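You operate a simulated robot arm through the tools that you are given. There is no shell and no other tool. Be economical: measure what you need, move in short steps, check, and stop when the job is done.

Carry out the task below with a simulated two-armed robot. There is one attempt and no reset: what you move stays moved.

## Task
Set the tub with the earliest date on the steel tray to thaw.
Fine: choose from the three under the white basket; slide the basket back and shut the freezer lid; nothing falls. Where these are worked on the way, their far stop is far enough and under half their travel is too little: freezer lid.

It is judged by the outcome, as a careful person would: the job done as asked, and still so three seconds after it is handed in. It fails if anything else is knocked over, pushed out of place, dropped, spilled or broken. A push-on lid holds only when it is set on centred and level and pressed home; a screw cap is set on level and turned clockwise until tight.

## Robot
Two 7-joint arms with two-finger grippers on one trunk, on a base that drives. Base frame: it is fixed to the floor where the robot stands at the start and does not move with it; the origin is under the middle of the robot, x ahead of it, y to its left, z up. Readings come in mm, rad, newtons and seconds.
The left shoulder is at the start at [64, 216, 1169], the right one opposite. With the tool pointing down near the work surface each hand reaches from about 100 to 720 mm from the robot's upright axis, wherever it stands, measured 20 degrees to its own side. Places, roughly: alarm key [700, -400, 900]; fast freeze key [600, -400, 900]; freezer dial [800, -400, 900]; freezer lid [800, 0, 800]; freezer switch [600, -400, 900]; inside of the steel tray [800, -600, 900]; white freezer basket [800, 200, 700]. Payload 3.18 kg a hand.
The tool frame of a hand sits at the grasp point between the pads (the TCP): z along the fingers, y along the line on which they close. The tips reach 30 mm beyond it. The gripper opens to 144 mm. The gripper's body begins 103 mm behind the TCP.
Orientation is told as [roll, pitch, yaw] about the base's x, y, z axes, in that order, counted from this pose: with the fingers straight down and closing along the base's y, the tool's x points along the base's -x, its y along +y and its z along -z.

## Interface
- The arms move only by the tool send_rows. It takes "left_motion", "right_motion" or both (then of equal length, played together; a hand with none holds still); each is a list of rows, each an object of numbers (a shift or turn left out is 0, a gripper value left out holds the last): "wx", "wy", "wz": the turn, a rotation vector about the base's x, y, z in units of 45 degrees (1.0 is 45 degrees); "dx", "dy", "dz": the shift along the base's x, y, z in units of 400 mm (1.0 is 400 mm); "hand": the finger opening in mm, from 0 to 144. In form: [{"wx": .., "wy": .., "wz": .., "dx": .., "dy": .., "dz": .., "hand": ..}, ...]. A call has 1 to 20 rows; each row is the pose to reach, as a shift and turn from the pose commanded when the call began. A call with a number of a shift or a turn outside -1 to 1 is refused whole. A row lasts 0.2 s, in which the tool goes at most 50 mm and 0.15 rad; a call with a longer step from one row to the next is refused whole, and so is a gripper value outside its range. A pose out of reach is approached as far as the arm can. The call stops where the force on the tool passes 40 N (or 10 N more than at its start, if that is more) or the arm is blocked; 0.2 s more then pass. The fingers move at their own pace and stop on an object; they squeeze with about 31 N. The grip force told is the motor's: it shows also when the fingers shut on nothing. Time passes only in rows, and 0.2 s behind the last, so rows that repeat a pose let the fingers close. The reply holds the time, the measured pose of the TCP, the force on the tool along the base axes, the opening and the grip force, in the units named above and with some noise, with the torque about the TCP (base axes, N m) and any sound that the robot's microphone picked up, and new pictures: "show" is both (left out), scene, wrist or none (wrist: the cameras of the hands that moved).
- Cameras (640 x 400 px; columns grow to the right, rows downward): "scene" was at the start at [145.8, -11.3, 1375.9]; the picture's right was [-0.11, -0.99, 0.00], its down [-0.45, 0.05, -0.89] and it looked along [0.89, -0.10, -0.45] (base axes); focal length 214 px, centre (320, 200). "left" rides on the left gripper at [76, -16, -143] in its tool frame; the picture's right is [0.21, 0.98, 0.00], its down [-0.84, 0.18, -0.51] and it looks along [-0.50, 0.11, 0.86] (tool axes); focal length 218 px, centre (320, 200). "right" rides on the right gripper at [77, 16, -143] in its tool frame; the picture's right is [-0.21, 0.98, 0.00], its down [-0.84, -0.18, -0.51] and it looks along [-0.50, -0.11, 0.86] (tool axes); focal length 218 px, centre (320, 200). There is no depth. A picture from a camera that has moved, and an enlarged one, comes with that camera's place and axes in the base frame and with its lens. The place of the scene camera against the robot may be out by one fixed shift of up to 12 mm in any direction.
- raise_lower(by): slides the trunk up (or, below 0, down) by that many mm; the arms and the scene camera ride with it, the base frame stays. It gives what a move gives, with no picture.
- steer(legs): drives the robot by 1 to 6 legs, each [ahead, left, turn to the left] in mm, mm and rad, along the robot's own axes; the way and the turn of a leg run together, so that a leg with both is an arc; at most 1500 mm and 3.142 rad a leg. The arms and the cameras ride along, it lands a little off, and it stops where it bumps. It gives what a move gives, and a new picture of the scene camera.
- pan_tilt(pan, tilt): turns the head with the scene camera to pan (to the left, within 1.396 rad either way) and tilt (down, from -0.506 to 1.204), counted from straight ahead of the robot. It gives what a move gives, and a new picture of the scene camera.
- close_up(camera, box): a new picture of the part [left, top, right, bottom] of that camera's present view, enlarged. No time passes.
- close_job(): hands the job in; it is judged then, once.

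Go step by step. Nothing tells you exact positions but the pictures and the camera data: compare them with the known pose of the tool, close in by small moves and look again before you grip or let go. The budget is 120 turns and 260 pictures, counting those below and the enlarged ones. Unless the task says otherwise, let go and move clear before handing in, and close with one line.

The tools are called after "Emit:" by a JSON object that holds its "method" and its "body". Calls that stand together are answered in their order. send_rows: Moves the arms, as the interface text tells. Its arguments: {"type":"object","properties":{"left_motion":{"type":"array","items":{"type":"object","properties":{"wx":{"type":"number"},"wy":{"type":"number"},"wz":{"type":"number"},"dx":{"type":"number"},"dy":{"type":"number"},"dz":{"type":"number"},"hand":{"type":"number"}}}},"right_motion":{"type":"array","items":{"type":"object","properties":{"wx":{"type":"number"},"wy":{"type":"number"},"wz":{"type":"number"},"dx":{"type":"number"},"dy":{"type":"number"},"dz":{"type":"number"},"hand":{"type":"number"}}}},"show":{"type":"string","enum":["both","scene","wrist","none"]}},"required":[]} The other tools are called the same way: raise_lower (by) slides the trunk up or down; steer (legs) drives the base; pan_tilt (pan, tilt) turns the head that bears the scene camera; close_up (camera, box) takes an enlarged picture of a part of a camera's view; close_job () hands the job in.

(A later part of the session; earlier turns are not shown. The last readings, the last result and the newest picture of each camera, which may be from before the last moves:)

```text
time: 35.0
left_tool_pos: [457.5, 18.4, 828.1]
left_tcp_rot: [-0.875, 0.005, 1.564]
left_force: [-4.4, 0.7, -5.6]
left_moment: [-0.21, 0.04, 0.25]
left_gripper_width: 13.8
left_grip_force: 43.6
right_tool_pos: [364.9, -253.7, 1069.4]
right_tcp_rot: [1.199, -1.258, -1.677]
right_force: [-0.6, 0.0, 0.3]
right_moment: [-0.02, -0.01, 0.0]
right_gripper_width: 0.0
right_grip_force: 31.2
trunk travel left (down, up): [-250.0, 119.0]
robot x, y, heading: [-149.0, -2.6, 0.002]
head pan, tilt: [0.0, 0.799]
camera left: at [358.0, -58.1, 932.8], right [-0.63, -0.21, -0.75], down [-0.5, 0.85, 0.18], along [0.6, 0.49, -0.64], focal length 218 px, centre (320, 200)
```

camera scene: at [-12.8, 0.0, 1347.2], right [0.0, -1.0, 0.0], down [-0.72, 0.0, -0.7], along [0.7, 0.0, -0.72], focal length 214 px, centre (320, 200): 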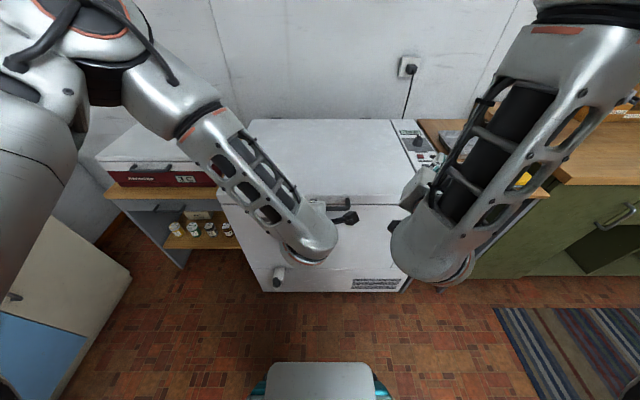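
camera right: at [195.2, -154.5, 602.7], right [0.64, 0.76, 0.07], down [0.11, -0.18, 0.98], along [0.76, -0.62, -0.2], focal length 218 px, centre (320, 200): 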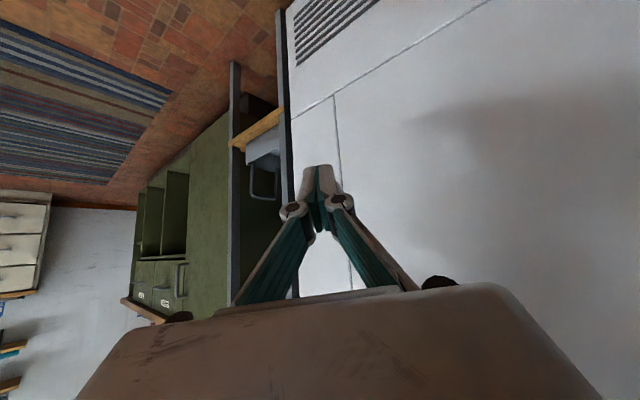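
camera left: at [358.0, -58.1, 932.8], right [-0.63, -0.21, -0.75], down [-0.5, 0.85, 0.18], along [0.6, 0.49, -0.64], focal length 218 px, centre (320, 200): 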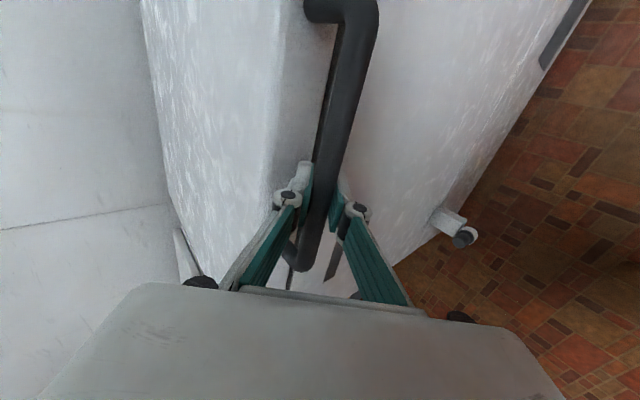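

Bar gripped (13.8 mm). Hinge is estimated near [1035, 830], so I lift along an arc of ~575 mm radius, first ~80 mm.

Emit:
{"method": "send_rows", "body": {"left_motion": [{"dz": 0.03}, {"dz": 0.06, "dx": 0.001}, {"dz": 0.1, "dx": 0.004}, {"dz": 0.14, "dx": 0.007}, {"dz": 0.18, "dx": 0.011}, {"dz": 0.2, "dx": 0.014}], "show": "scene"}}

```text
time: 36.4
left_tool_pos: [460.7, 18.3, 910.6]
left_tcp_rot: [-0.877, 0.003, 1.563]
left_force: [-28.0, 6.6, -1.1]
left_moment: [-0.33, -0.14, 0.11]
left_gripper_width: 14.0
left_grip_force: 43.0
right_tool_pos: [361.9, -252.9, 1071.7]
right_tcp_rot: [1.207, -1.258, -1.686]
right_force: [0.3, 0.3, 0.9]
right_moment: [0.03, -0.01, -0.04]
right_gripper_width: 0.0
right_grip_force: 30.9
trunk travel left (down, up): [-250.0, 119.0]
robot x, y, heading: [-147.2, -3.5, 0.002]
head pan, tilt: [0.0, 0.799]
camera scene: at [-15.7, 0.3, 1347.6], right [0.0, -1.0, 0.0], down [-0.72, 0.0, -0.7], along [0.7, 0.0, -0.72], focal length 214 px, centre (320, 200)
```

scene: 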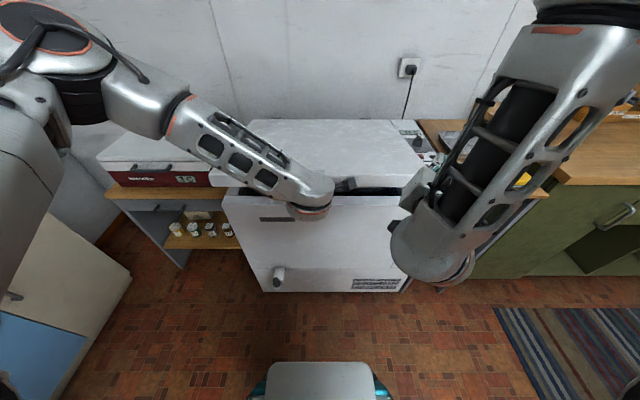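

The lid is opening. The x force shows I'm slightly too far forward, so I adjust the arc (hinge higher) and continue.

Emit:
{"method": "send_rows", "body": {"left_motion": [{"dz": 0.04, "dx": -0.009}, {"dz": 0.09, "dx": -0.002}, {"dz": 0.14, "dx": 0.006}, {"dz": 0.19, "dx": 0.014}, {"dz": 0.24, "dx": 0.025}, {"dz": 0.29, "dx": 0.038}], "show": "scene"}}

```text
time: 37.8
left_tool_pos: [483.8, 17.4, 1024.9]
left_tcp_rot: [-0.877, 0.004, 1.566]
left_force: [25.5, -0.8, -9.0]
left_moment: [-0.18, 0.01, 0.01]
left_gripper_width: 13.9
left_grip_force: 43.6
right_tool_pos: [367.7, -253.8, 1069.3]
right_tcp_rot: [1.189, -1.258, -1.668]
right_force: [0.1, 0.0, 0.8]
right_moment: [-0.01, 0.0, 0.0]
right_gripper_width: 0.0
right_grip_force: 30.4
trunk travel left (down, up): [-250.0, 119.0]
robot x, y, heading: [-147.8, 0.1, -0.002]
head pan, tilt: [0.0, 0.799]
camera scene: at [-8.9, -0.5, 1346.8], right [0.0, -1.0, 0.0], down [-0.72, 0.0, -0.69], along [0.69, 0.0, -0.72], focal length 214 px, centre (320, 200)
```

scene: 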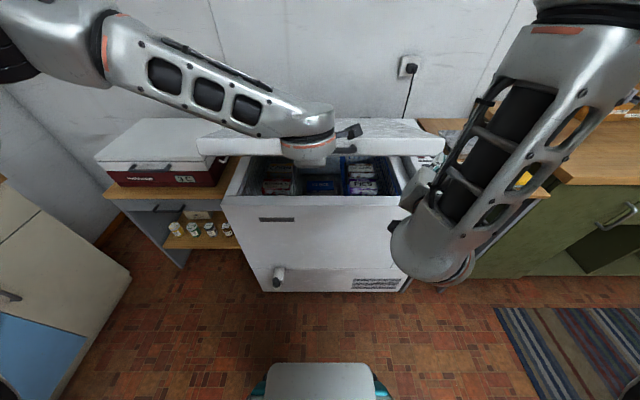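

Fitting the measured arc gives a hinge near [1060, 846] with R≈602. Continuing along it.

Emit:
{"method": "send_rows", "body": {"left_motion": [{"dz": 0.03, "dx": 0.022}, {"dz": 0.06, "dx": 0.037}, {"dz": 0.1275, "dx": 0.0625}, {"dz": 0.19, "dx": 0.09}, {"dz": 0.2525, "dx": 0.121}, {"dz": 0.315, "dx": 0.155}, {"dz": 0.3775, "dx": 0.194}], "show": "scene"}}

```text
time: 39.4
left_tool_pos: [557.7, 18.4, 1177.3]
left_tcp_rot: [-0.876, 0.003, 1.564]
left_force: [1.8, 2.1, -1.3]
left_moment: [0.18, -0.06, 0.57]
left_gripper_width: 13.9
left_grip_force: 43.6
right_tool_pos: [365.1, -253.5, 1070.5]
right_tcp_rot: [1.196, -1.259, -1.677]
right_force: [-0.4, -0.4, -0.3]
right_moment: [-0.01, 0.0, 0.02]
right_gripper_width: 0.2
right_grip_force: 30.7
trunk travel left (down, up): [-250.0, 119.0]
robot x, y, heading: [-147.8, 2.8, -0.001]
head pan, tilt: [0.0, 0.799]
camera scene: at [-12.4, -0.1, 1347.2], right [0.0, -1.0, 0.0], down [-0.72, 0.0, -0.7], along [0.7, 0.0, -0.72], focal length 214 px, centre (320, 200)
```

scene: 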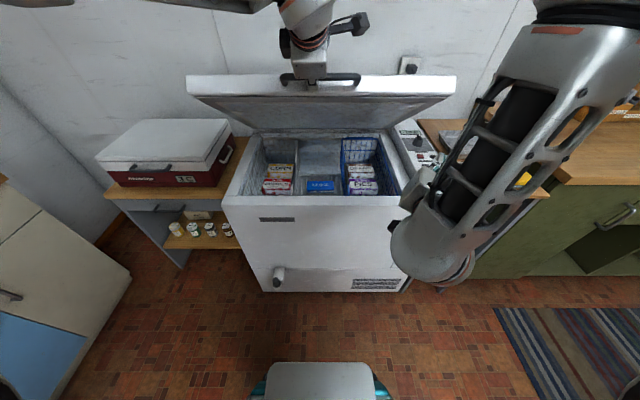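

Lid moves almost force-free and the tubs are visible. Continuing past half travel.

Emit:
{"method": "send_rows", "body": {"left_motion": [{"dz": 0.0625, "dx": 0.043}, {"dz": 0.125, "dx": 0.09}, {"dz": 0.1875, "dx": 0.144}, {"dz": 0.25, "dx": 0.205}, {"dz": 0.3125, "dx": 0.272}, {"dz": 0.375, "dx": 0.3475}, {"dz": 0.425, "dx": 0.418}], "show": "scene"}}

```text
time: 40.7
left_tool_pos: [676.9, 24.9, 1307.8]
left_tcp_rot: [-0.835, 0.052, 1.523]
left_force: [-5.8, -25.4, 6.0]
left_moment: [1.16, -0.13, 0.45]
left_gripper_width: 14.1
left_grip_force: 43.8
left hand out of reach, approached as far as the arm can: row 6
right_tool_pos: [361.3, -258.9, 1069.8]
right_tcp_rot: [1.198, -1.254, -1.685]
right_force: [-0.1, 2.0, 0.0]
right_moment: [0.0, 0.02, -0.08]
right_gripper_width: 0.0
right_grip_force: 31.0
trunk travel left (down, up): [-250.0, 119.0]
robot x, y, heading: [-149.6, -0.5, -0.005]
head pan, tilt: [0.0, 0.799]
stopped in row 6 (left hand): the force on the tool passed its limit at 92 N (the readings are from after the stop); the commanded pose is now the measured one
camera scene: at [-15.2, -2.8, 1347.9], right [0.0, -1.0, 0.0], down [-0.72, 0.0, -0.7], along [0.7, 0.0, -0.72], focal length 214 px, centre (320, 200)
```

scene: 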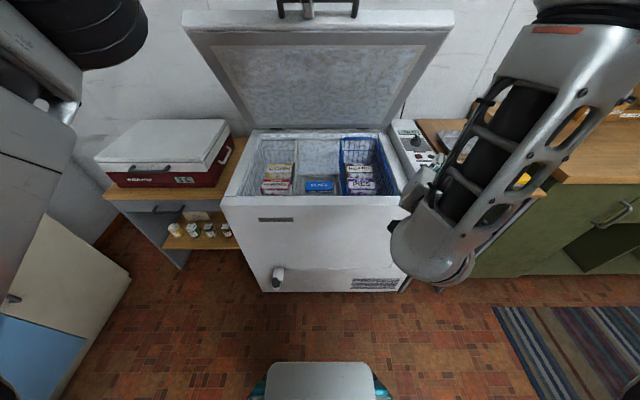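

Left arm is at its reach limit with the lid ~50° open. I loosen the grip while still caging the bar, to see whether the lid stays by itself.

Emit:
{"method": "send_rows", "body": {"left_motion": [{"hand": 30}, {"hand": 30}, {"hand": 30}, {"hand": 30}], "show": "both"}}

```text
time: 41.7
left_tool_pos: [678.5, 34.2, 1309.6]
left_tcp_rot: [-0.841, 0.05, 1.539]
left_force: [-5.1, 2.1, 4.2]
left_moment: [0.14, 0.15, 0.05]
left_gripper_width: 29.1
left_grip_force: 0.0
right_tool_pos: [363.1, -255.8, 1070.9]
right_tcp_rot: [1.202, -1.255, -1.684]
right_force: [-0.6, 0.9, 0.4]
right_moment: [0.01, 0.02, 0.0]
right_gripper_width: 0.0
right_grip_force: 30.6
trunk travel left (down, up): [-250.0, 119.0]
robot x, y, heading: [-152.3, -1.3, 0.0]
head pan, tilt: [0.0, 0.799]
camera scene: at [-14.1, -0.8, 1347.4], right [0.0, -1.0, 0.0], down [-0.72, 0.0, -0.7], along [0.7, 0.0, -0.72], focal length 214 px, centre (320, 200)
camera left: at [581.8, -35.1, 1420.4], right [-0.66, -0.22, -0.72], down [-0.47, 0.87, 0.16], along [0.59, 0.45, -0.68], focal length 218 px, centre (320, 200)
```

scene: 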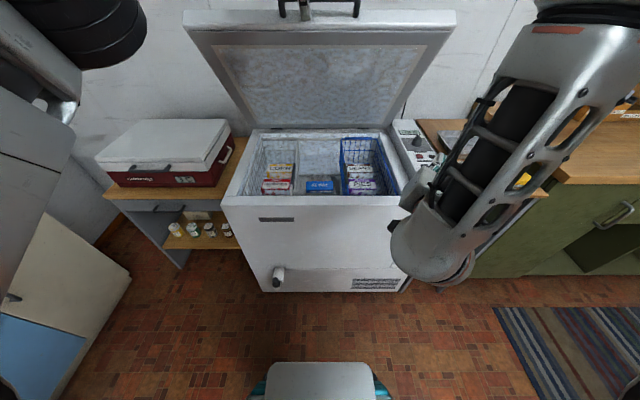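
left: 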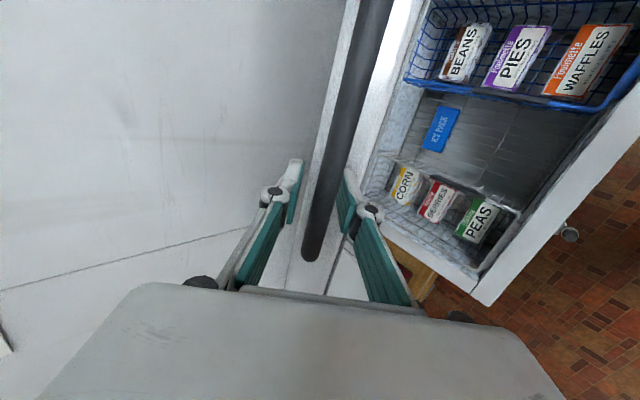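

The bar appears to float between the fingers without load, so the lid seems to hold. I'll back the hand off a little along the fingers and look.

Emit:
{"method": "send_rows", "body": {"left_motion": [{"dx": -0.02, "dz": 0.015}, {"dx": -0.05, "dz": 0.04}, {"dx": -0.09, "dz": 0.075}, {"dx": -0.13, "dz": 0.11}, {"dx": -0.18, "dz": 0.13}], "show": "both"}}

```text
time: 42.9
left_tool_pos: [605.2, 27.5, 1359.7]
left_tcp_rot: [-0.841, 0.046, 1.533]
left_force: [-0.5, 0.6, 0.0]
left_moment: [-0.01, -0.02, -0.01]
left_gripper_width: 29.9
left_grip_force: 0.1
right_tool_pos: [363.4, -255.7, 1071.3]
right_tcp_rot: [1.202, -1.257, -1.683]
right_force: [-0.3, -0.5, 0.3]
right_moment: [0.02, 0.05, -0.01]
right_gripper_width: 0.0
right_grip_force: 30.9
trunk travel left (down, up): [-250.0, 119.0]
robot x, y, heading: [-149.3, -2.5, -0.005]
head pan, tilt: [0.0, 0.799]
camera scene: at [-13.6, -0.8, 1347.4], right [0.0, -1.0, 0.0], down [-0.72, 0.0, -0.7], along [0.7, 0.0, -0.72], focal length 214 px, centre (320, 200)
camera left: at [507.4, -41.2, 1470.1], right [-0.66, -0.22, -0.72], down [-0.47, 0.87, 0.17], along [0.59, 0.44, -0.68], focal length 218 px, centre (320, 200)
```

scene: 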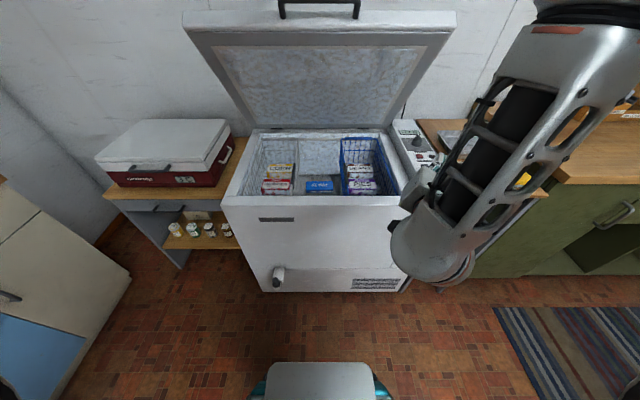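
left: 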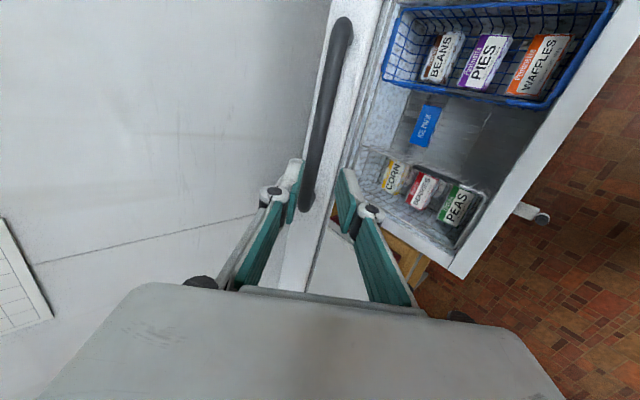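

The lid stays up on its own at ~50°. I'll pull the left hand back, drive forward 200 mm, and push it on further for clearance.

Emit:
{"method": "send_rows", "body": {"left_motion": [{"dx": -0.1}, {"dx": -0.2}, {"dx": -0.3}, {"dx": -0.4}, {"dx": -0.5}], "show": "none"}}

Emit:
{"method": "steer", "body": {"legs": [[200, 0, 0]]}}

Emit:
{"method": "close_up", "body": {"camera": "left", "box": [0, 0, 640, 400]}}

```text
time: 44.1
left_tool_pos: [405.5, 27.8, 1358.3]
left_tcp_rot: [-0.84, 0.046, 1.531]
left_force: [0.0, 0.7, 0.8]
left_moment: [-0.02, -0.04, 0.01]
left_gripper_width: 29.7
left_grip_force: 0.0
right_tool_pos: [363.4, -256.1, 1071.5]
right_tcp_rot: [1.203, -1.258, -1.684]
right_force: [-0.6, 0.1, 0.5]
right_moment: [0.02, -0.01, 0.0]
right_gripper_width: 0.1
right_grip_force: 30.8
trunk travel left (down, up): [-250.0, 119.0]
robot x, y, heading: [-143.8, 0.6, -0.004]
head pan, tilt: [0.0, 0.799]
```

```text
time: 45.7
left_tool_pos: [608.9, 27.2, 1358.5]
left_tcp_rot: [-0.838, 0.045, 1.532]
left_force: [0.0, 0.5, -0.4]
left_moment: [-0.03, 0.02, -0.01]
left_gripper_width: 30.1
left_grip_force: 0.1
right_tool_pos: [565.9, -257.0, 1069.9]
right_tcp_rot: [1.196, -1.259, -1.679]
right_force: [-0.1, 0.2, -0.3]
right_moment: [-0.05, 0.0, 0.02]
right_gripper_width: 0.0
right_grip_force: 30.4
trunk travel left (down, up): [-250.0, 119.0]
robot x, y, heading: [53.9, -1.3, -0.007]
head pan, tilt: [0.0, 0.799]
camera scene: at [188.5, -1.6, 1347.2], right [0.0, -1.0, 0.0], down [-0.72, 0.0, -0.7], along [0.7, 0.0, -0.72], focal length 214 px, centre (320, 200)
```

scene: 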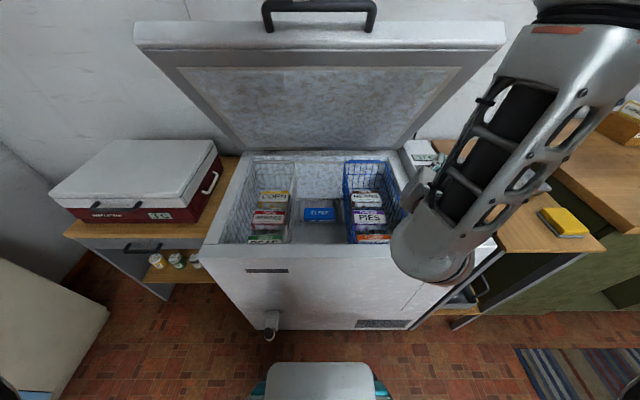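

```text
1.00 times, centred on (320, 200) of left (not enlarged: the box is as wide or as high as the picture)
camera zoom: at [510.9, -41.7, 1468.6], right [-0.66, -0.22, -0.72], down [-0.47, 0.87, 0.17], along [0.59, 0.44, -0.68], focal length 218 px, centre (320, 200)
```

zoom: 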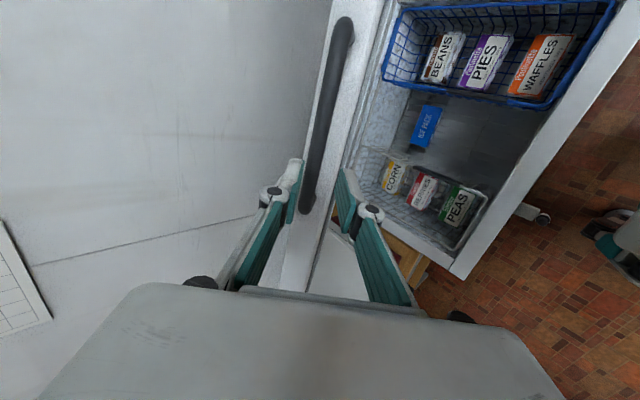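

I go back onto the bar (caged) and follow the arc to ~72°.

Emit:
{"method": "send_rows", "body": {"left_motion": [{"dx": 0.09, "dz": -0.065}, {"dx": 0.17, "dz": -0.125}, {"dx": 0.215, "dz": -0.09}, {"dx": 0.267, "dz": -0.049}, {"dx": 0.32, "dz": -0.012}, {"dx": 0.3775, "dz": 0.021}, {"dx": 0.435, "dz": 0.054}, {"dx": 0.494, "dz": 0.083}, {"dx": 0.554, "dz": 0.109}, {"dx": 0.615, "dz": 0.133}], "show": "scene"}}

```text
time: 47.8
left_tool_pos: [835.8, 74.6, 1421.4]
left_tcp_rot: [-0.819, 0.18, 1.559]
left_force: [2.6, -20.1, -9.6]
left_moment: [-1.12, 0.13, -0.48]
left_gripper_width: 34.8
left_grip_force: 4.1
left hand out of reach, approached as far as the arm can: row 9, 10
right_tool_pos: [562.7, -260.7, 1069.4]
right_tcp_rot: [1.189, -1.253, -1.675]
right_force: [0.3, -0.3, 0.5]
right_moment: [-0.01, 0.0, 0.05]
right_gripper_width: 0.1
right_grip_force: 31.2
trunk travel left (down, up): [-250.0, 119.0]
robot x, y, heading: [51.1, -1.3, -0.015]
head pan, tilt: [0.0, 0.799]
stopped in row 10 (left hand): the force on the tool passed its limit at 184 N (the readings are from after the stop); the commanded pose is now the measured one
camera scene: at [187.9, -5.6, 1347.1], right [-0.01, -1.0, 0.0], down [-0.72, 0.01, -0.7], along [0.7, 0.0, -0.72], focal length 214 px, centre (320, 200)
```

scene: 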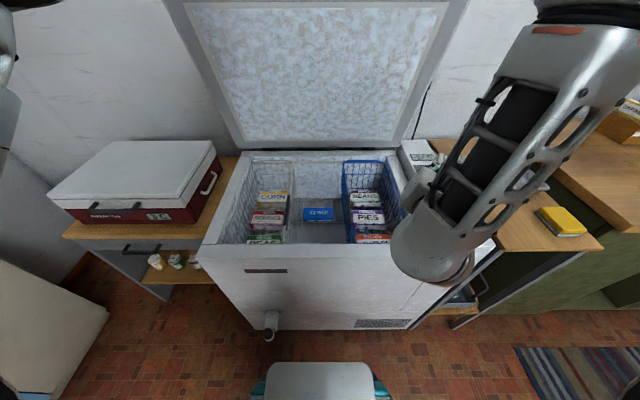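

Lid is now at ~68°, well past half. I open the fingers and back the hand away from the bar.

Emit:
{"method": "send_rows", "body": {"left_motion": [{"hand": 60}, {"hand": 60, "dx": -0.02, "dz": 0.015}, {"dx": -0.06, "dz": 0.05}, {"dx": -0.12, "dz": 0.1}, {"dx": -0.2, "dz": 0.12}, {"dx": -0.3, "dz": 0.12}], "show": "both"}}

```text
time: 49.2
left_tool_pos: [712.8, 80.6, 1470.9]
left_tcp_rot: [-0.829, 0.167, 1.566]
left_force: [-0.1, 0.6, -0.5]
left_moment: [-0.03, 0.01, -0.01]
left_gripper_width: 59.8
left_grip_force: 0.2
right_tool_pos: [563.8, -256.6, 1070.7]
right_tcp_rot: [1.201, -1.256, -1.684]
right_force: [-0.6, 0.2, 0.1]
right_moment: [-0.02, 0.02, -0.02]
right_gripper_width: 0.0
right_grip_force: 30.9
trunk travel left (down, up): [-250.0, 119.0]
robot x, y, heading: [53.6, -0.4, -0.005]
head pan, tilt: [0.0, 0.799]
camera scene: at [186.5, -1.8, 1347.5], right [0.0, -1.0, 0.0], down [-0.72, 0.0, -0.7], along [0.7, 0.0, -0.72], focal length 214 px, centre (320, 200)
camera left: at [619.7, 22.8, 1589.3], right [-0.66, -0.32, -0.68], down [-0.49, 0.87, 0.07], along [0.57, 0.38, -0.73], focal length 218 px, centre (320, 200)
```

scene: 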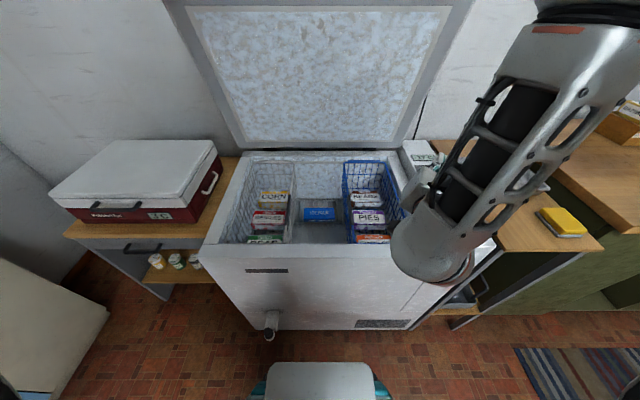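
left: 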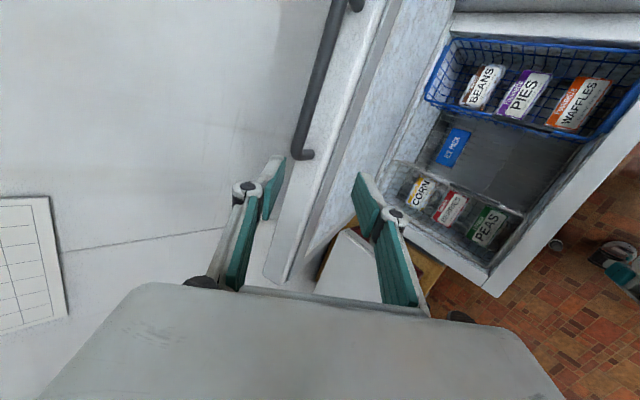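

The lid stays. I take close-ups of the interior.

Emit:
{"method": "close_up", "body": {"camera": "scene", "box": [200, 130, 440, 280]}}

Emit:
{"method": "close_up", "body": {"camera": "left", "box": [360, 130, 560, 280]}}

```text
2.67 times, centred on (320, 205) of scene
camera zoom: at [186.5, -1.8, 1347.5], right [0.0, -1.0, 0.0], down [-0.72, 0.0, -0.7], along [0.7, 0.0, -0.72], focal length 572 px, centre (320, 187)
```

zoom: 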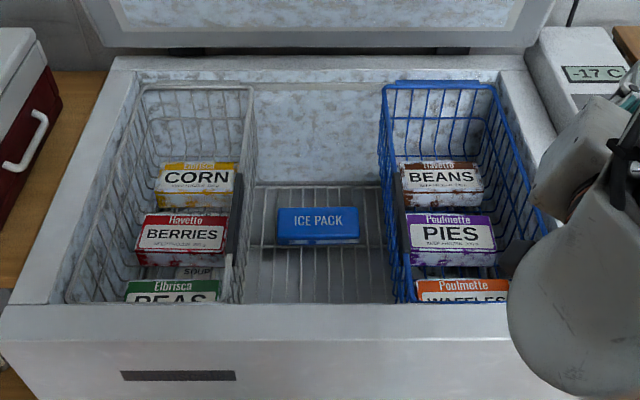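

```text
2.67 times, centred on (460, 205) of left
camera zoom: at [619.7, 22.8, 1589.3], right [-0.66, -0.32, -0.68], down [-0.49, 0.87, 0.07], along [0.57, 0.38, -0.73], focal length 582 px, centre (-53, 187)
```

zoom: 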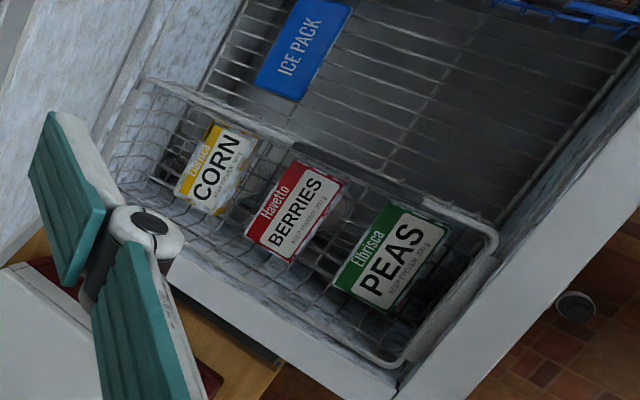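

The white basket (left) has a dark grip on its right rim at about [697, 111, 770]; tubs lie beneath. I'll return the left hand to fingers-down, closing along y.

Emit:
{"method": "send_rows", "body": {"left_motion": [{"dx": -0.1, "wy": 0.17}, {"dx": -0.2, "wy": 0.34}, {"dx": -0.3, "wy": 0.51}, {"dx": -0.4, "wy": 0.68}, {"dx": -0.45, "dz": -0.05, "wy": 0.85}, {"dx": -0.5, "dz": -0.15, "wy": 1.0}], "show": "none"}}

Emit:
{"method": "send_rows", "body": {"left_motion": [{"wz": -0.17, "dz": -0.1}, {"wz": -0.34, "dz": -0.2}, {"wz": -0.51, "dz": -0.3}, {"wz": -0.68, "dz": -0.35, "dy": 0.05}, {"wz": -0.85, "dz": -0.35, "dy": 0.1}, {"wz": -1.0, "dz": -0.35, "dy": 0.15}], "show": "none"}}

Emit:
{"method": "send_rows", "body": {"left_motion": [{"wz": -0.17}, {"wz": -0.34}, {"wz": -0.51}, {"wz": -0.68}, {"wz": -0.85}, {"wz": -1.0}], "show": "both"}}

```text
time: 50.6
left_tool_pos: [515.8, 81.6, 1408.5]
left_tcp_rot: [-0.032, 0.122, 1.688]
left_force: [0.3, 0.6, 0.0]
left_moment: [-0.04, -0.02, 0.02]
left_gripper_width: 59.9
left_grip_force: 0.1
right_tool_pos: [565.7, -256.0, 1070.1]
right_tcp_rot: [1.193, -1.257, -1.676]
right_force: [0.4, -0.5, 0.0]
right_moment: [0.0, 0.0, -0.03]
right_gripper_width: 0.0
right_grip_force: 30.5
trunk travel left (down, up): [-250.0, 119.0]
robot x, y, heading: [53.6, -1.3, -0.009]
head pan, tilt: [0.0, 0.799]
```

```text
time: 52.0
left_tool_pos: [517.0, 142.6, 1269.2]
left_tcp_rot: [-0.037, 0.122, 0.899]
left_force: [0.3, 0.7, 0.4]
left_moment: [-0.02, 0.01, 0.01]
left_gripper_width: 60.1
left_grip_force: 0.1
right_tool_pos: [564.6, -256.9, 1070.2]
right_tcp_rot: [1.196, -1.257, -1.679]
right_force: [0.0, 0.8, 0.8]
right_moment: [0.0, 0.0, -0.02]
right_gripper_width: 0.0
right_grip_force: 31.0
trunk travel left (down, up): [-250.0, 119.0]
robot x, y, heading: [51.5, 0.7, -0.005]
head pan, tilt: [0.0, 0.799]
```

```text
time: 53.4
left_tool_pos: [516.2, 141.6, 1269.3]
left_tcp_rot: [-0.034, 0.123, 0.112]
left_force: [-0.2, -0.1, -0.4]
left_moment: [0.02, -0.03, -0.02]
left_gripper_width: 60.3
left_grip_force: 0.2
right_tool_pos: [564.9, -257.8, 1069.9]
right_tcp_rot: [1.196, -1.257, -1.681]
right_force: [0.1, -0.2, 0.0]
right_moment: [-0.01, 0.01, 0.01]
right_gripper_width: 0.0
right_grip_force: 30.5
trunk travel left (down, up): [-250.0, 119.0]
robot x, y, heading: [52.2, -1.4, -0.004]
head pan, tilt: [0.0, 0.799]
camera scene: at [187.8, -2.4, 1347.3], right [0.0, -1.0, 0.0], down [-0.72, 0.0, -0.7], along [0.7, 0.0, -0.72], focal length 214 px, centre (320, 200)
camera left: at [459.2, 121.9, 1420.7], right [-0.32, 0.95, -0.01], down [0.87, 0.3, 0.4], along [0.38, 0.12, -0.92], focal length 218 px, centre (320, 200)
```

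scene: 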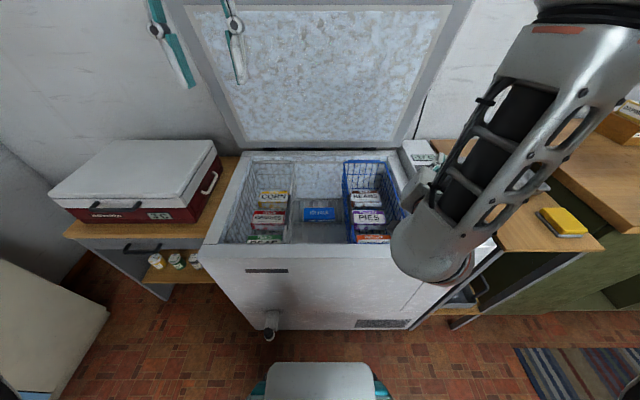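
left: 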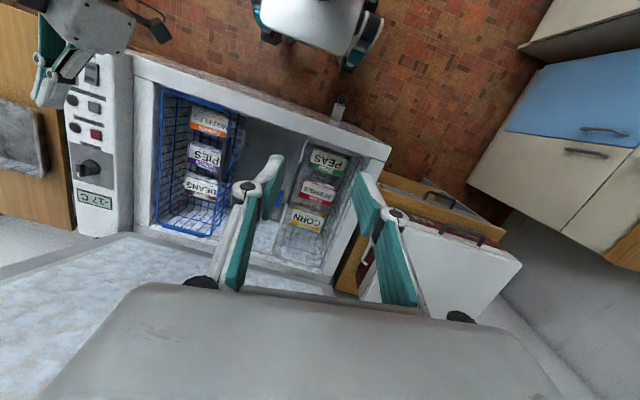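

I straighten the small residual tilt and go down above the basket's grip.

Emit:
{"method": "send_rows", "body": {"left_motion": [{"wx": 0.02, "wy": -0.08, "wz": -0.07, "dx": 0.04, "dz": -0.09}, {"wx": 0.04, "wy": -0.157, "wz": -0.14, "dx": 0.09, "dz": -0.18}, {"wx": 0.04, "wy": -0.157, "wz": -0.14, "dx": 0.13, "dz": -0.28}, {"wx": 0.04, "wy": -0.157, "wz": -0.14, "dx": 0.18, "dz": -0.38}, {"wx": 0.04, "wy": -0.157, "wz": -0.14, "dx": 0.22, "dy": -0.03, "dz": -0.48}, {"wx": 0.04, "wy": -0.157, "wz": -0.14, "dx": 0.27, "dy": -0.05, "dz": -0.58}, {"wx": 0.04, "wy": -0.157, "wz": -0.14, "dx": 0.31, "dy": -0.07, "dz": -0.67}, {"wx": 0.04, "wy": -0.157, "wz": -0.14, "dx": 0.36, "dy": -0.075, "dz": -0.76}, {"wx": 0.04, "wy": -0.157, "wz": -0.14, "dx": 0.4, "dy": -0.075, "dz": -0.82}, {"wx": 0.04, "wy": -0.157, "wz": -0.14, "dx": 0.435, "dy": -0.075, "dz": -0.86}], "show": "both"}}

```text
time: 55.6
left_tool_pos: [692.0, 109.9, 924.3]
left_tcp_rot: [-0.01, -0.005, 0.008]
left_force: [-0.8, -0.5, 0.2]
left_moment: [-0.01, 0.0, -0.01]
left_gripper_width: 59.8
left_grip_force: 0.2
right_tool_pos: [566.0, -257.7, 1068.9]
right_tcp_rot: [1.195, -1.257, -1.675]
right_force: [0.0, 0.5, 1.0]
right_moment: [0.0, 0.0, -0.04]
right_gripper_width: 0.0
right_grip_force: 30.5
trunk travel left (down, up): [-250.0, 119.0]
robot x, y, heading: [51.5, -2.0, -0.002]
head pan, tilt: [0.0, 0.799]
camera scene: at [188.4, -2.3, 1347.1], right [0.0, -1.0, 0.0], down [-0.72, 0.0, -0.7], along [0.7, 0.0, -0.72], focal length 214 px, centre (320, 200)
camera left: at [614.9, 94.5, 1066.9], right [-0.21, 0.98, -0.01], down [0.84, 0.19, 0.51], along [0.5, 0.1, -0.86], focal length 218 px, centre (320, 200)
```

scene: 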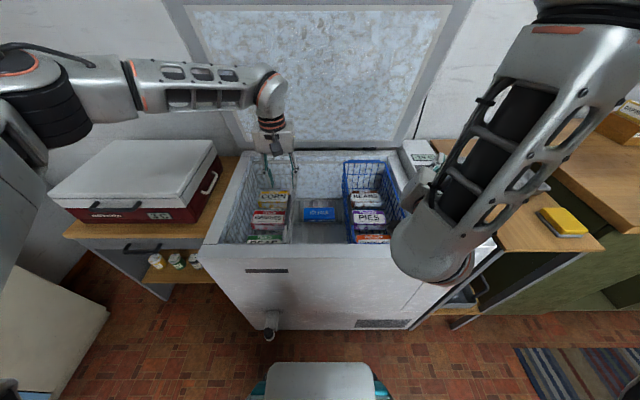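
left: 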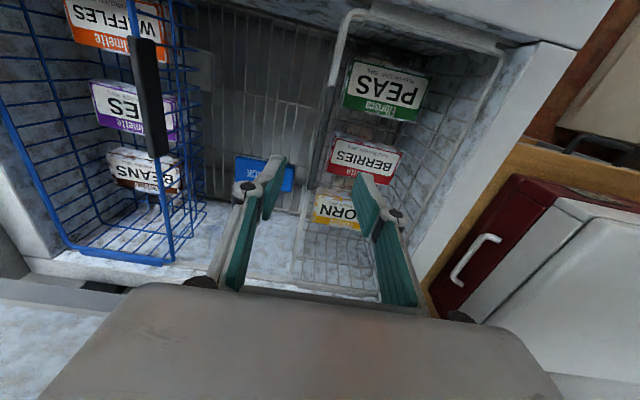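

Emit:
{"method": "close_up", "body": {"camera": "left", "box": [220, 0, 480, 200]}}

Emit:
{"method": "close_up", "body": {"camera": "scene", "box": [220, 120, 420, 250]}}

```text
2.00 times, centred on (350, 100) of left
camera zoom: at [614.9, 94.5, 1066.9], right [-0.21, 0.98, -0.01], down [0.84, 0.19, 0.51], along [0.5, 0.1, -0.86], focal length 436 px, centre (260, 400)
```

zoom: 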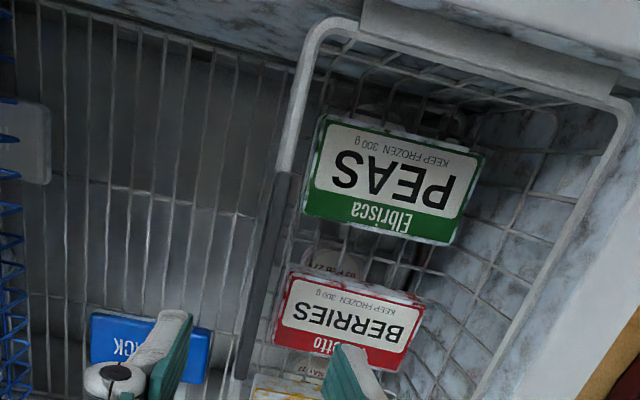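

```text
3.08 times, centred on (320, 185) of scene
camera zoom: at [188.4, -2.3, 1347.1], right [0.0, -1.0, 0.0], down [-0.72, 0.0, -0.7], along [0.7, 0.0, -0.72], focal length 660 px, centre (320, 246)
```

zoom: 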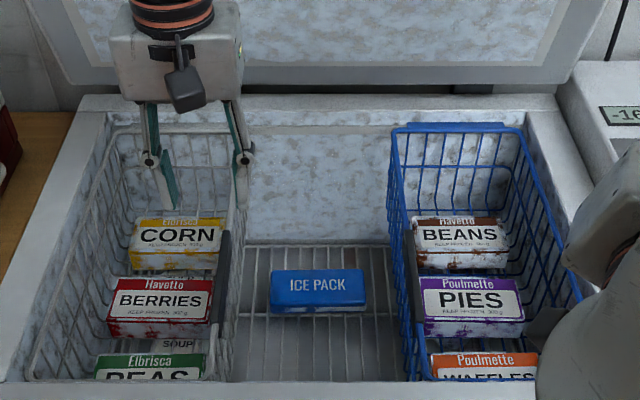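

The basket grip runs x≈628–772 at y≈110, z≈767; food boxes top out at ~685 so the fingers have room. Descending and gripping it.

Emit:
{"method": "send_rows", "body": {"left_motion": [{"dz": -0.1, "hand": 44}, {"dz": -0.2}, {"dz": -0.28}, {"dz": -0.33}, {"dz": -0.38}, {"dz": -0.38}], "show": "both"}}

```text
time: 57.0
left_tool_pos: [689.8, 110.9, 773.7]
left_tcp_rot: [-0.011, -0.001, 0.006]
left_force: [-0.2, 0.5, 0.6]
left_moment: [0.0, 0.01, -0.01]
left_gripper_width: 44.0
left_grip_force: 0.0
right_tool_pos: [563.6, -257.0, 1070.5]
right_tcp_rot: [1.199, -1.256, -1.681]
right_force: [0.0, 0.3, -0.7]
right_moment: [0.0, -0.01, 0.02]
right_gripper_width: 0.1
right_grip_force: 31.2
trunk travel left (down, up): [-250.0, 119.0]
robot x, y, heading: [51.0, -2.0, -0.004]
head pan, tilt: [0.0, 0.799]
camera scene: at [187.5, -2.3, 1347.3], right [0.0, -1.0, 0.0], down [-0.72, 0.0, -0.7], along [0.7, 0.0, -0.72], focal length 214 px, centre (320, 200)
camera left: at [613.1, 94.9, 915.3], right [-0.21, 0.98, -0.01], down [0.84, 0.19, 0.51], along [0.5, 0.1, -0.86], focal length 218 px, centre (320, 200)
```

scene: 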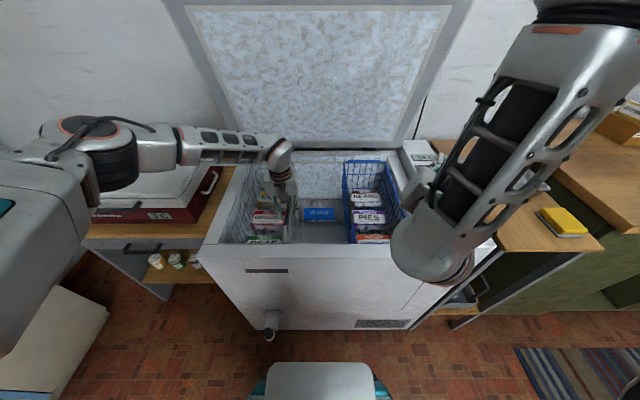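
left: 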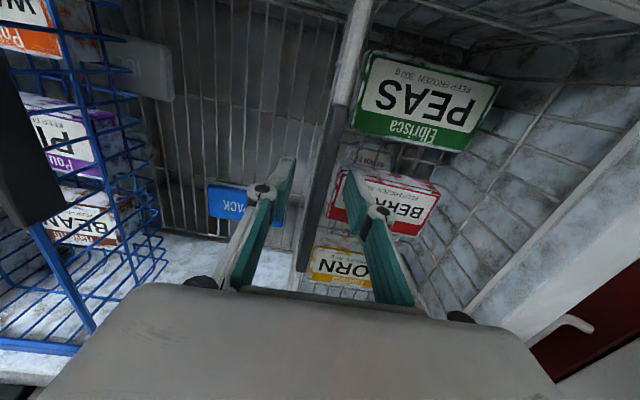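

The grip lies between the fingers; closing.

Emit:
{"method": "send_rows", "body": {"left_motion": [{"hand": 0}, {"hand": 0}, {"hand": 0}], "show": "wrist"}}

```text
time: 57.8
left_tool_pos: [690.0, 108.2, 772.5]
left_tcp_rot: [-0.011, -0.003, 0.002]
left_force: [0.5, -5.4, -4.7]
left_moment: [-0.23, -0.54, -0.77]
left_gripper_width: 9.5
left_grip_force: 40.1
right_tool_pos: [564.1, -256.9, 1069.7]
right_tcp_rot: [1.195, -1.258, -1.682]
right_force: [-0.3, -0.2, 0.1]
right_moment: [0.03, 0.0, 0.01]
right_gripper_width: 0.0
right_grip_force: 31.4
trunk travel left (down, up): [-250.0, 119.0]
robot x, y, heading: [54.9, 1.0, -0.0]
head pan, tilt: [0.0, 0.799]
camera left: at [613.2, 94.2, 915.2], right [-0.21, 0.98, -0.01], down [0.84, 0.19, 0.51], along [0.5, 0.1, -0.86], focal length 218 px, centre (320, 200)
```

left: 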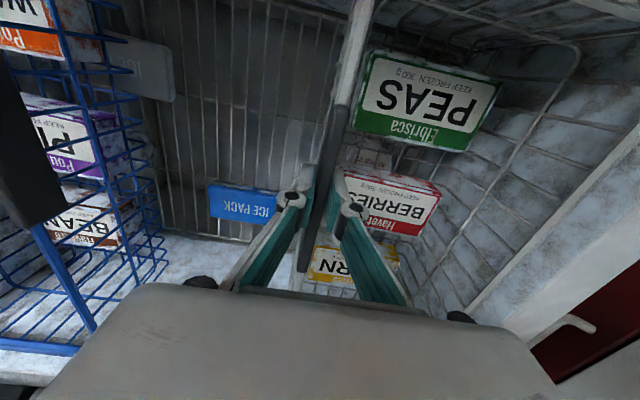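

Gripped. I slide the basket to the right (−y) by ~170 mm toward the gap before the blue basket.

Emit:
{"method": "send_rows", "body": {"left_motion": [{"dy": -0.03}, {"dy": -0.07}, {"dy": -0.11}, {"dy": -0.15}, {"dy": -0.19}, {"dy": -0.23}, {"dy": -0.27}, {"dy": -0.31}, {"dy": -0.35}, {"dy": -0.39}, {"dy": -0.425}, {"dy": -0.425}], "show": "both"}}

```text
time: 60.4
left_tool_pos: [690.8, -61.1, 772.0]
left_tcp_rot: [-0.013, -0.002, 0.004]
left_force: [-5.3, -1.4, -7.3]
left_moment: [-0.16, -0.01, -0.83]
left_gripper_width: 9.6
left_grip_force: 39.8
right_tool_pos: [565.0, -259.0, 1069.8]
right_tcp_rot: [1.196, -1.256, -1.679]
right_force: [0.7, -0.5, 0.4]
right_moment: [0.0, 0.0, -0.01]
right_gripper_width: 0.0
right_grip_force: 30.6
trunk travel left (down, up): [-250.0, 119.0]
robot x, y, heading: [50.7, 0.0, -0.004]
head pan, tilt: [0.0, 0.799]
camera scene: at [188.1, -2.3, 1347.2], right [0.0, -1.0, 0.0], down [-0.72, 0.0, -0.7], along [0.7, 0.0, -0.72], focal length 214 px, centre (320, 200)
camera left: at [613.3, -76.3, 915.3], right [-0.21, 0.98, -0.01], down [0.84, 0.19, 0.51], along [0.5, 0.1, -0.86], focal length 218 px, centre (320, 200)
```

scene: 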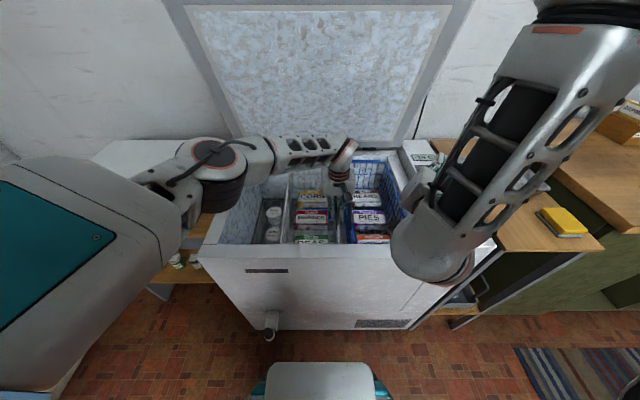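
left: 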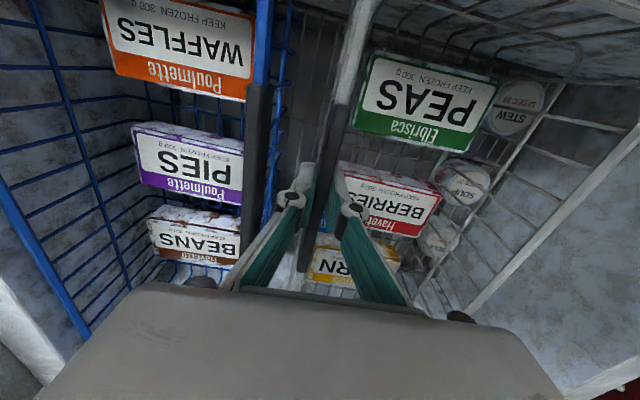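

The basket slid and three round tubs show. I release gently, rise, and zoom in.

Emit:
{"method": "send_rows", "body": {"left_motion": [{"hand": 26}, {"hand": 26}, {"hand": 26, "dz": 0.05}, {"dz": 0.15}, {"dz": 0.25}, {"dz": 0.35, "dy": 0.1}, {"dz": 0.4, "dy": 0.2}, {"dz": 0.42, "dy": 0.32}, {"dz": 0.42, "dy": 0.44}, {"dz": 0.42, "dy": 0.54}], "show": "both"}}

Emit:
{"method": "close_up", "body": {"camera": "scene", "box": [200, 120, 440, 260]}}

```text
refused: row 6 steps farther than a row can; nothing moved
```

```text
2.67 times, centred on (320, 190) of scene
camera zoom: at [188.1, -2.3, 1347.2], right [0.0, -1.0, 0.0], down [-0.72, 0.0, -0.7], along [0.7, 0.0, -0.72], focal length 572 px, centre (320, 227)
```

zoom: 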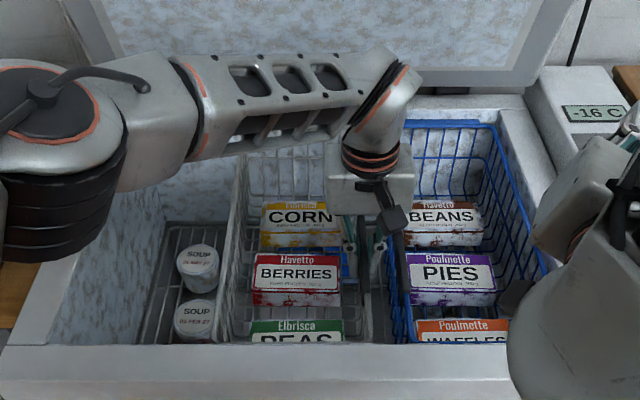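

Emit:
{"method": "send_rows", "body": {"left_motion": [{"hand": 26}, {"hand": 26}, {"hand": 26, "dz": 0.05}, {"dz": 0.15}, {"dz": 0.25}, {"dz": 0.33, "dy": 0.08}, {"dz": 0.38, "dy": 0.18}, {"dz": 0.42, "dy": 0.29}, {"dz": 0.42, "dy": 0.4}, {"dz": 0.42, "dy": 0.5}, {"dz": 0.42, "dy": 0.55}], "show": "both"}}

Emit:
{"method": "close_up", "body": {"camera": "left", "box": [220, 0, 480, 200]}}

```text
time: 62.8
left_tool_pos: [691.1, 161.4, 939.7]
left_tcp_rot: [-0.009, -0.003, 0.003]
left_force: [0.8, 0.2, 0.0]
left_moment: [0.01, 0.0, -0.02]
left_gripper_width: 25.9
left_grip_force: 0.0
right_tool_pos: [564.5, -257.8, 1069.1]
right_tcp_rot: [1.196, -1.256, -1.68]
right_force: [0.2, 0.5, -0.4]
right_moment: [0.01, 0.0, -0.01]
right_gripper_width: 0.0
right_grip_force: 30.1
trunk travel left (down, up): [-250.0, 119.0]
robot x, y, heading: [49.1, -1.2, -0.003]
head pan, tilt: [0.0, 0.799]
camera scene: at [187.8, -2.1, 1347.2], right [0.0, -1.0, 0.0], down [-0.72, 0.0, -0.7], along [0.7, 0.0, -0.72], focal length 214 px, centre (320, 200)
camera left: at [613.3, 144.9, 1083.4], right [-0.21, 0.98, -0.01], down [0.84, 0.19, 0.51], along [0.5, 0.1, -0.86], focal length 218 px, centre (320, 200)
```

scene: 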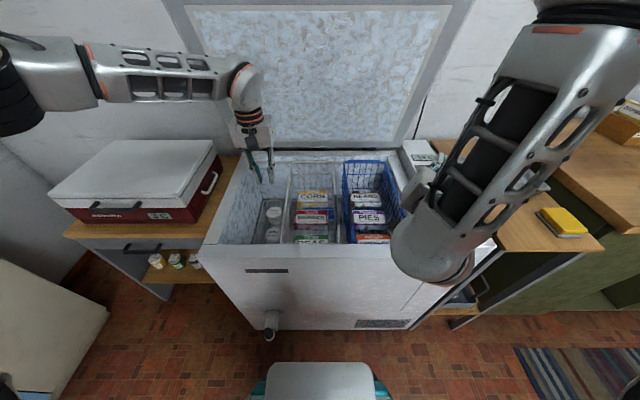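
left: 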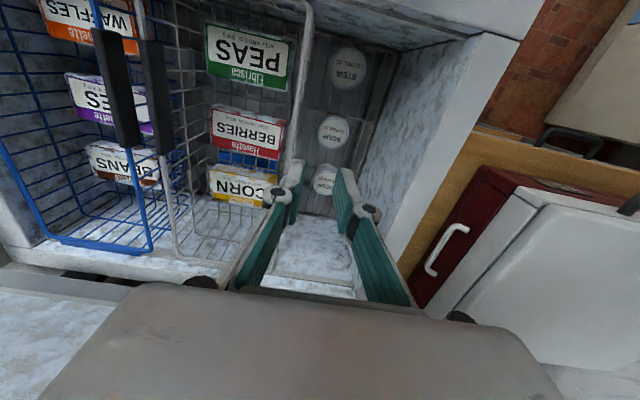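

```text
2.00 times, centred on (350, 100) of left
camera zoom: at [613.3, 144.9, 1083.4], right [-0.21, 0.98, -0.01], down [0.84, 0.19, 0.51], along [0.5, 0.1, -0.86], focal length 436 px, centre (260, 400)
```

zoom: 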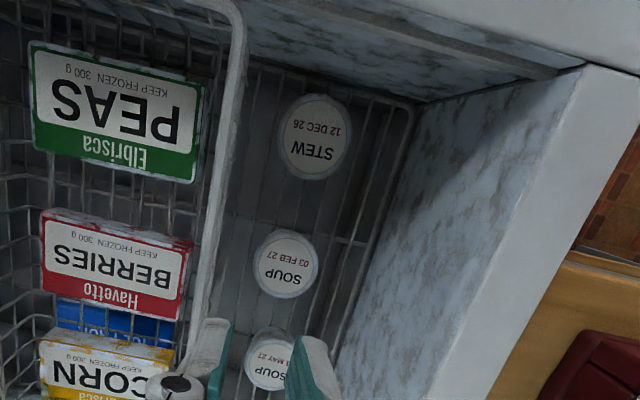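

Dates look like STEW 12 DEC 26, SOUP 03 FEB 27, SOUP ?? MAY 27. I zoom for certainty.

Emit:
{"method": "close_up", "body": {"camera": "left", "box": [315, 35, 385, 85]}}

Emit:
{"method": "close_up", "body": {"camera": "left", "box": [300, 105, 380, 205]}}

Emit:
{"method": "close_up", "body": {"camera": "scene", "box": [240, 180, 310, 250]}}

```text
8.00 times, centred on (350, 60) of left
camera zoom: at [613.3, 144.9, 1083.4], right [-0.21, 0.98, -0.01], down [0.84, 0.19, 0.51], along [0.5, 0.1, -0.86], focal length 1746 px, centre (80, 1320)
```

zoom: 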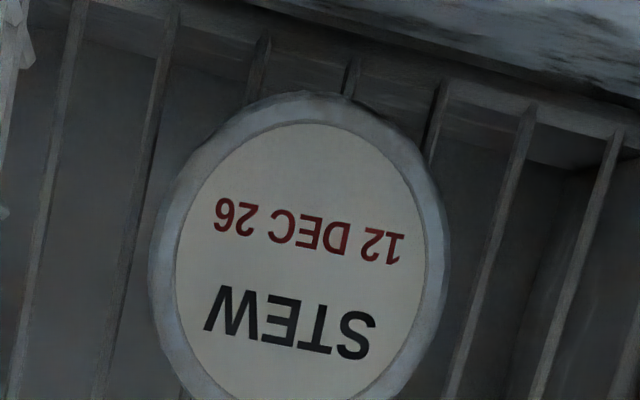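

```text
4.00 times, centred on (340, 155) of left
camera zoom: at [613.3, 144.9, 1083.4], right [-0.21, 0.98, -0.01], down [0.84, 0.19, 0.51], along [0.5, 0.1, -0.86], focal length 873 px, centre (240, 380)
```

zoom: 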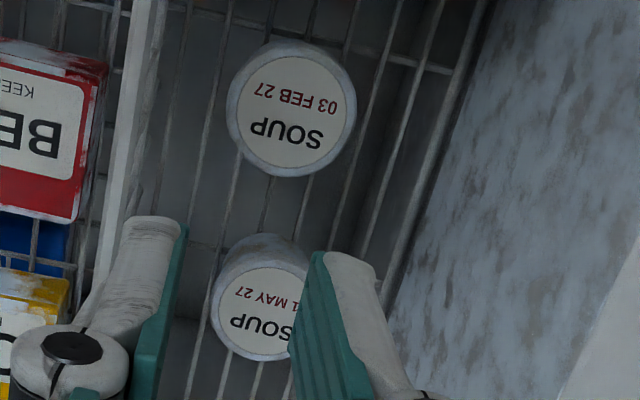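

```text
5.71 times, centred on (275, 215) of scene
camera zoom: at [187.8, -2.1, 1347.2], right [0.0, -1.0, 0.0], down [-0.72, 0.0, -0.7], along [0.7, 0.0, -0.72], focal length 1226 px, centre (577, 114)
```

zoom: 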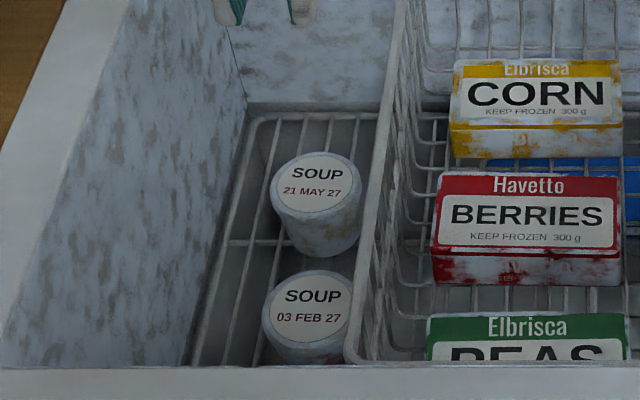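

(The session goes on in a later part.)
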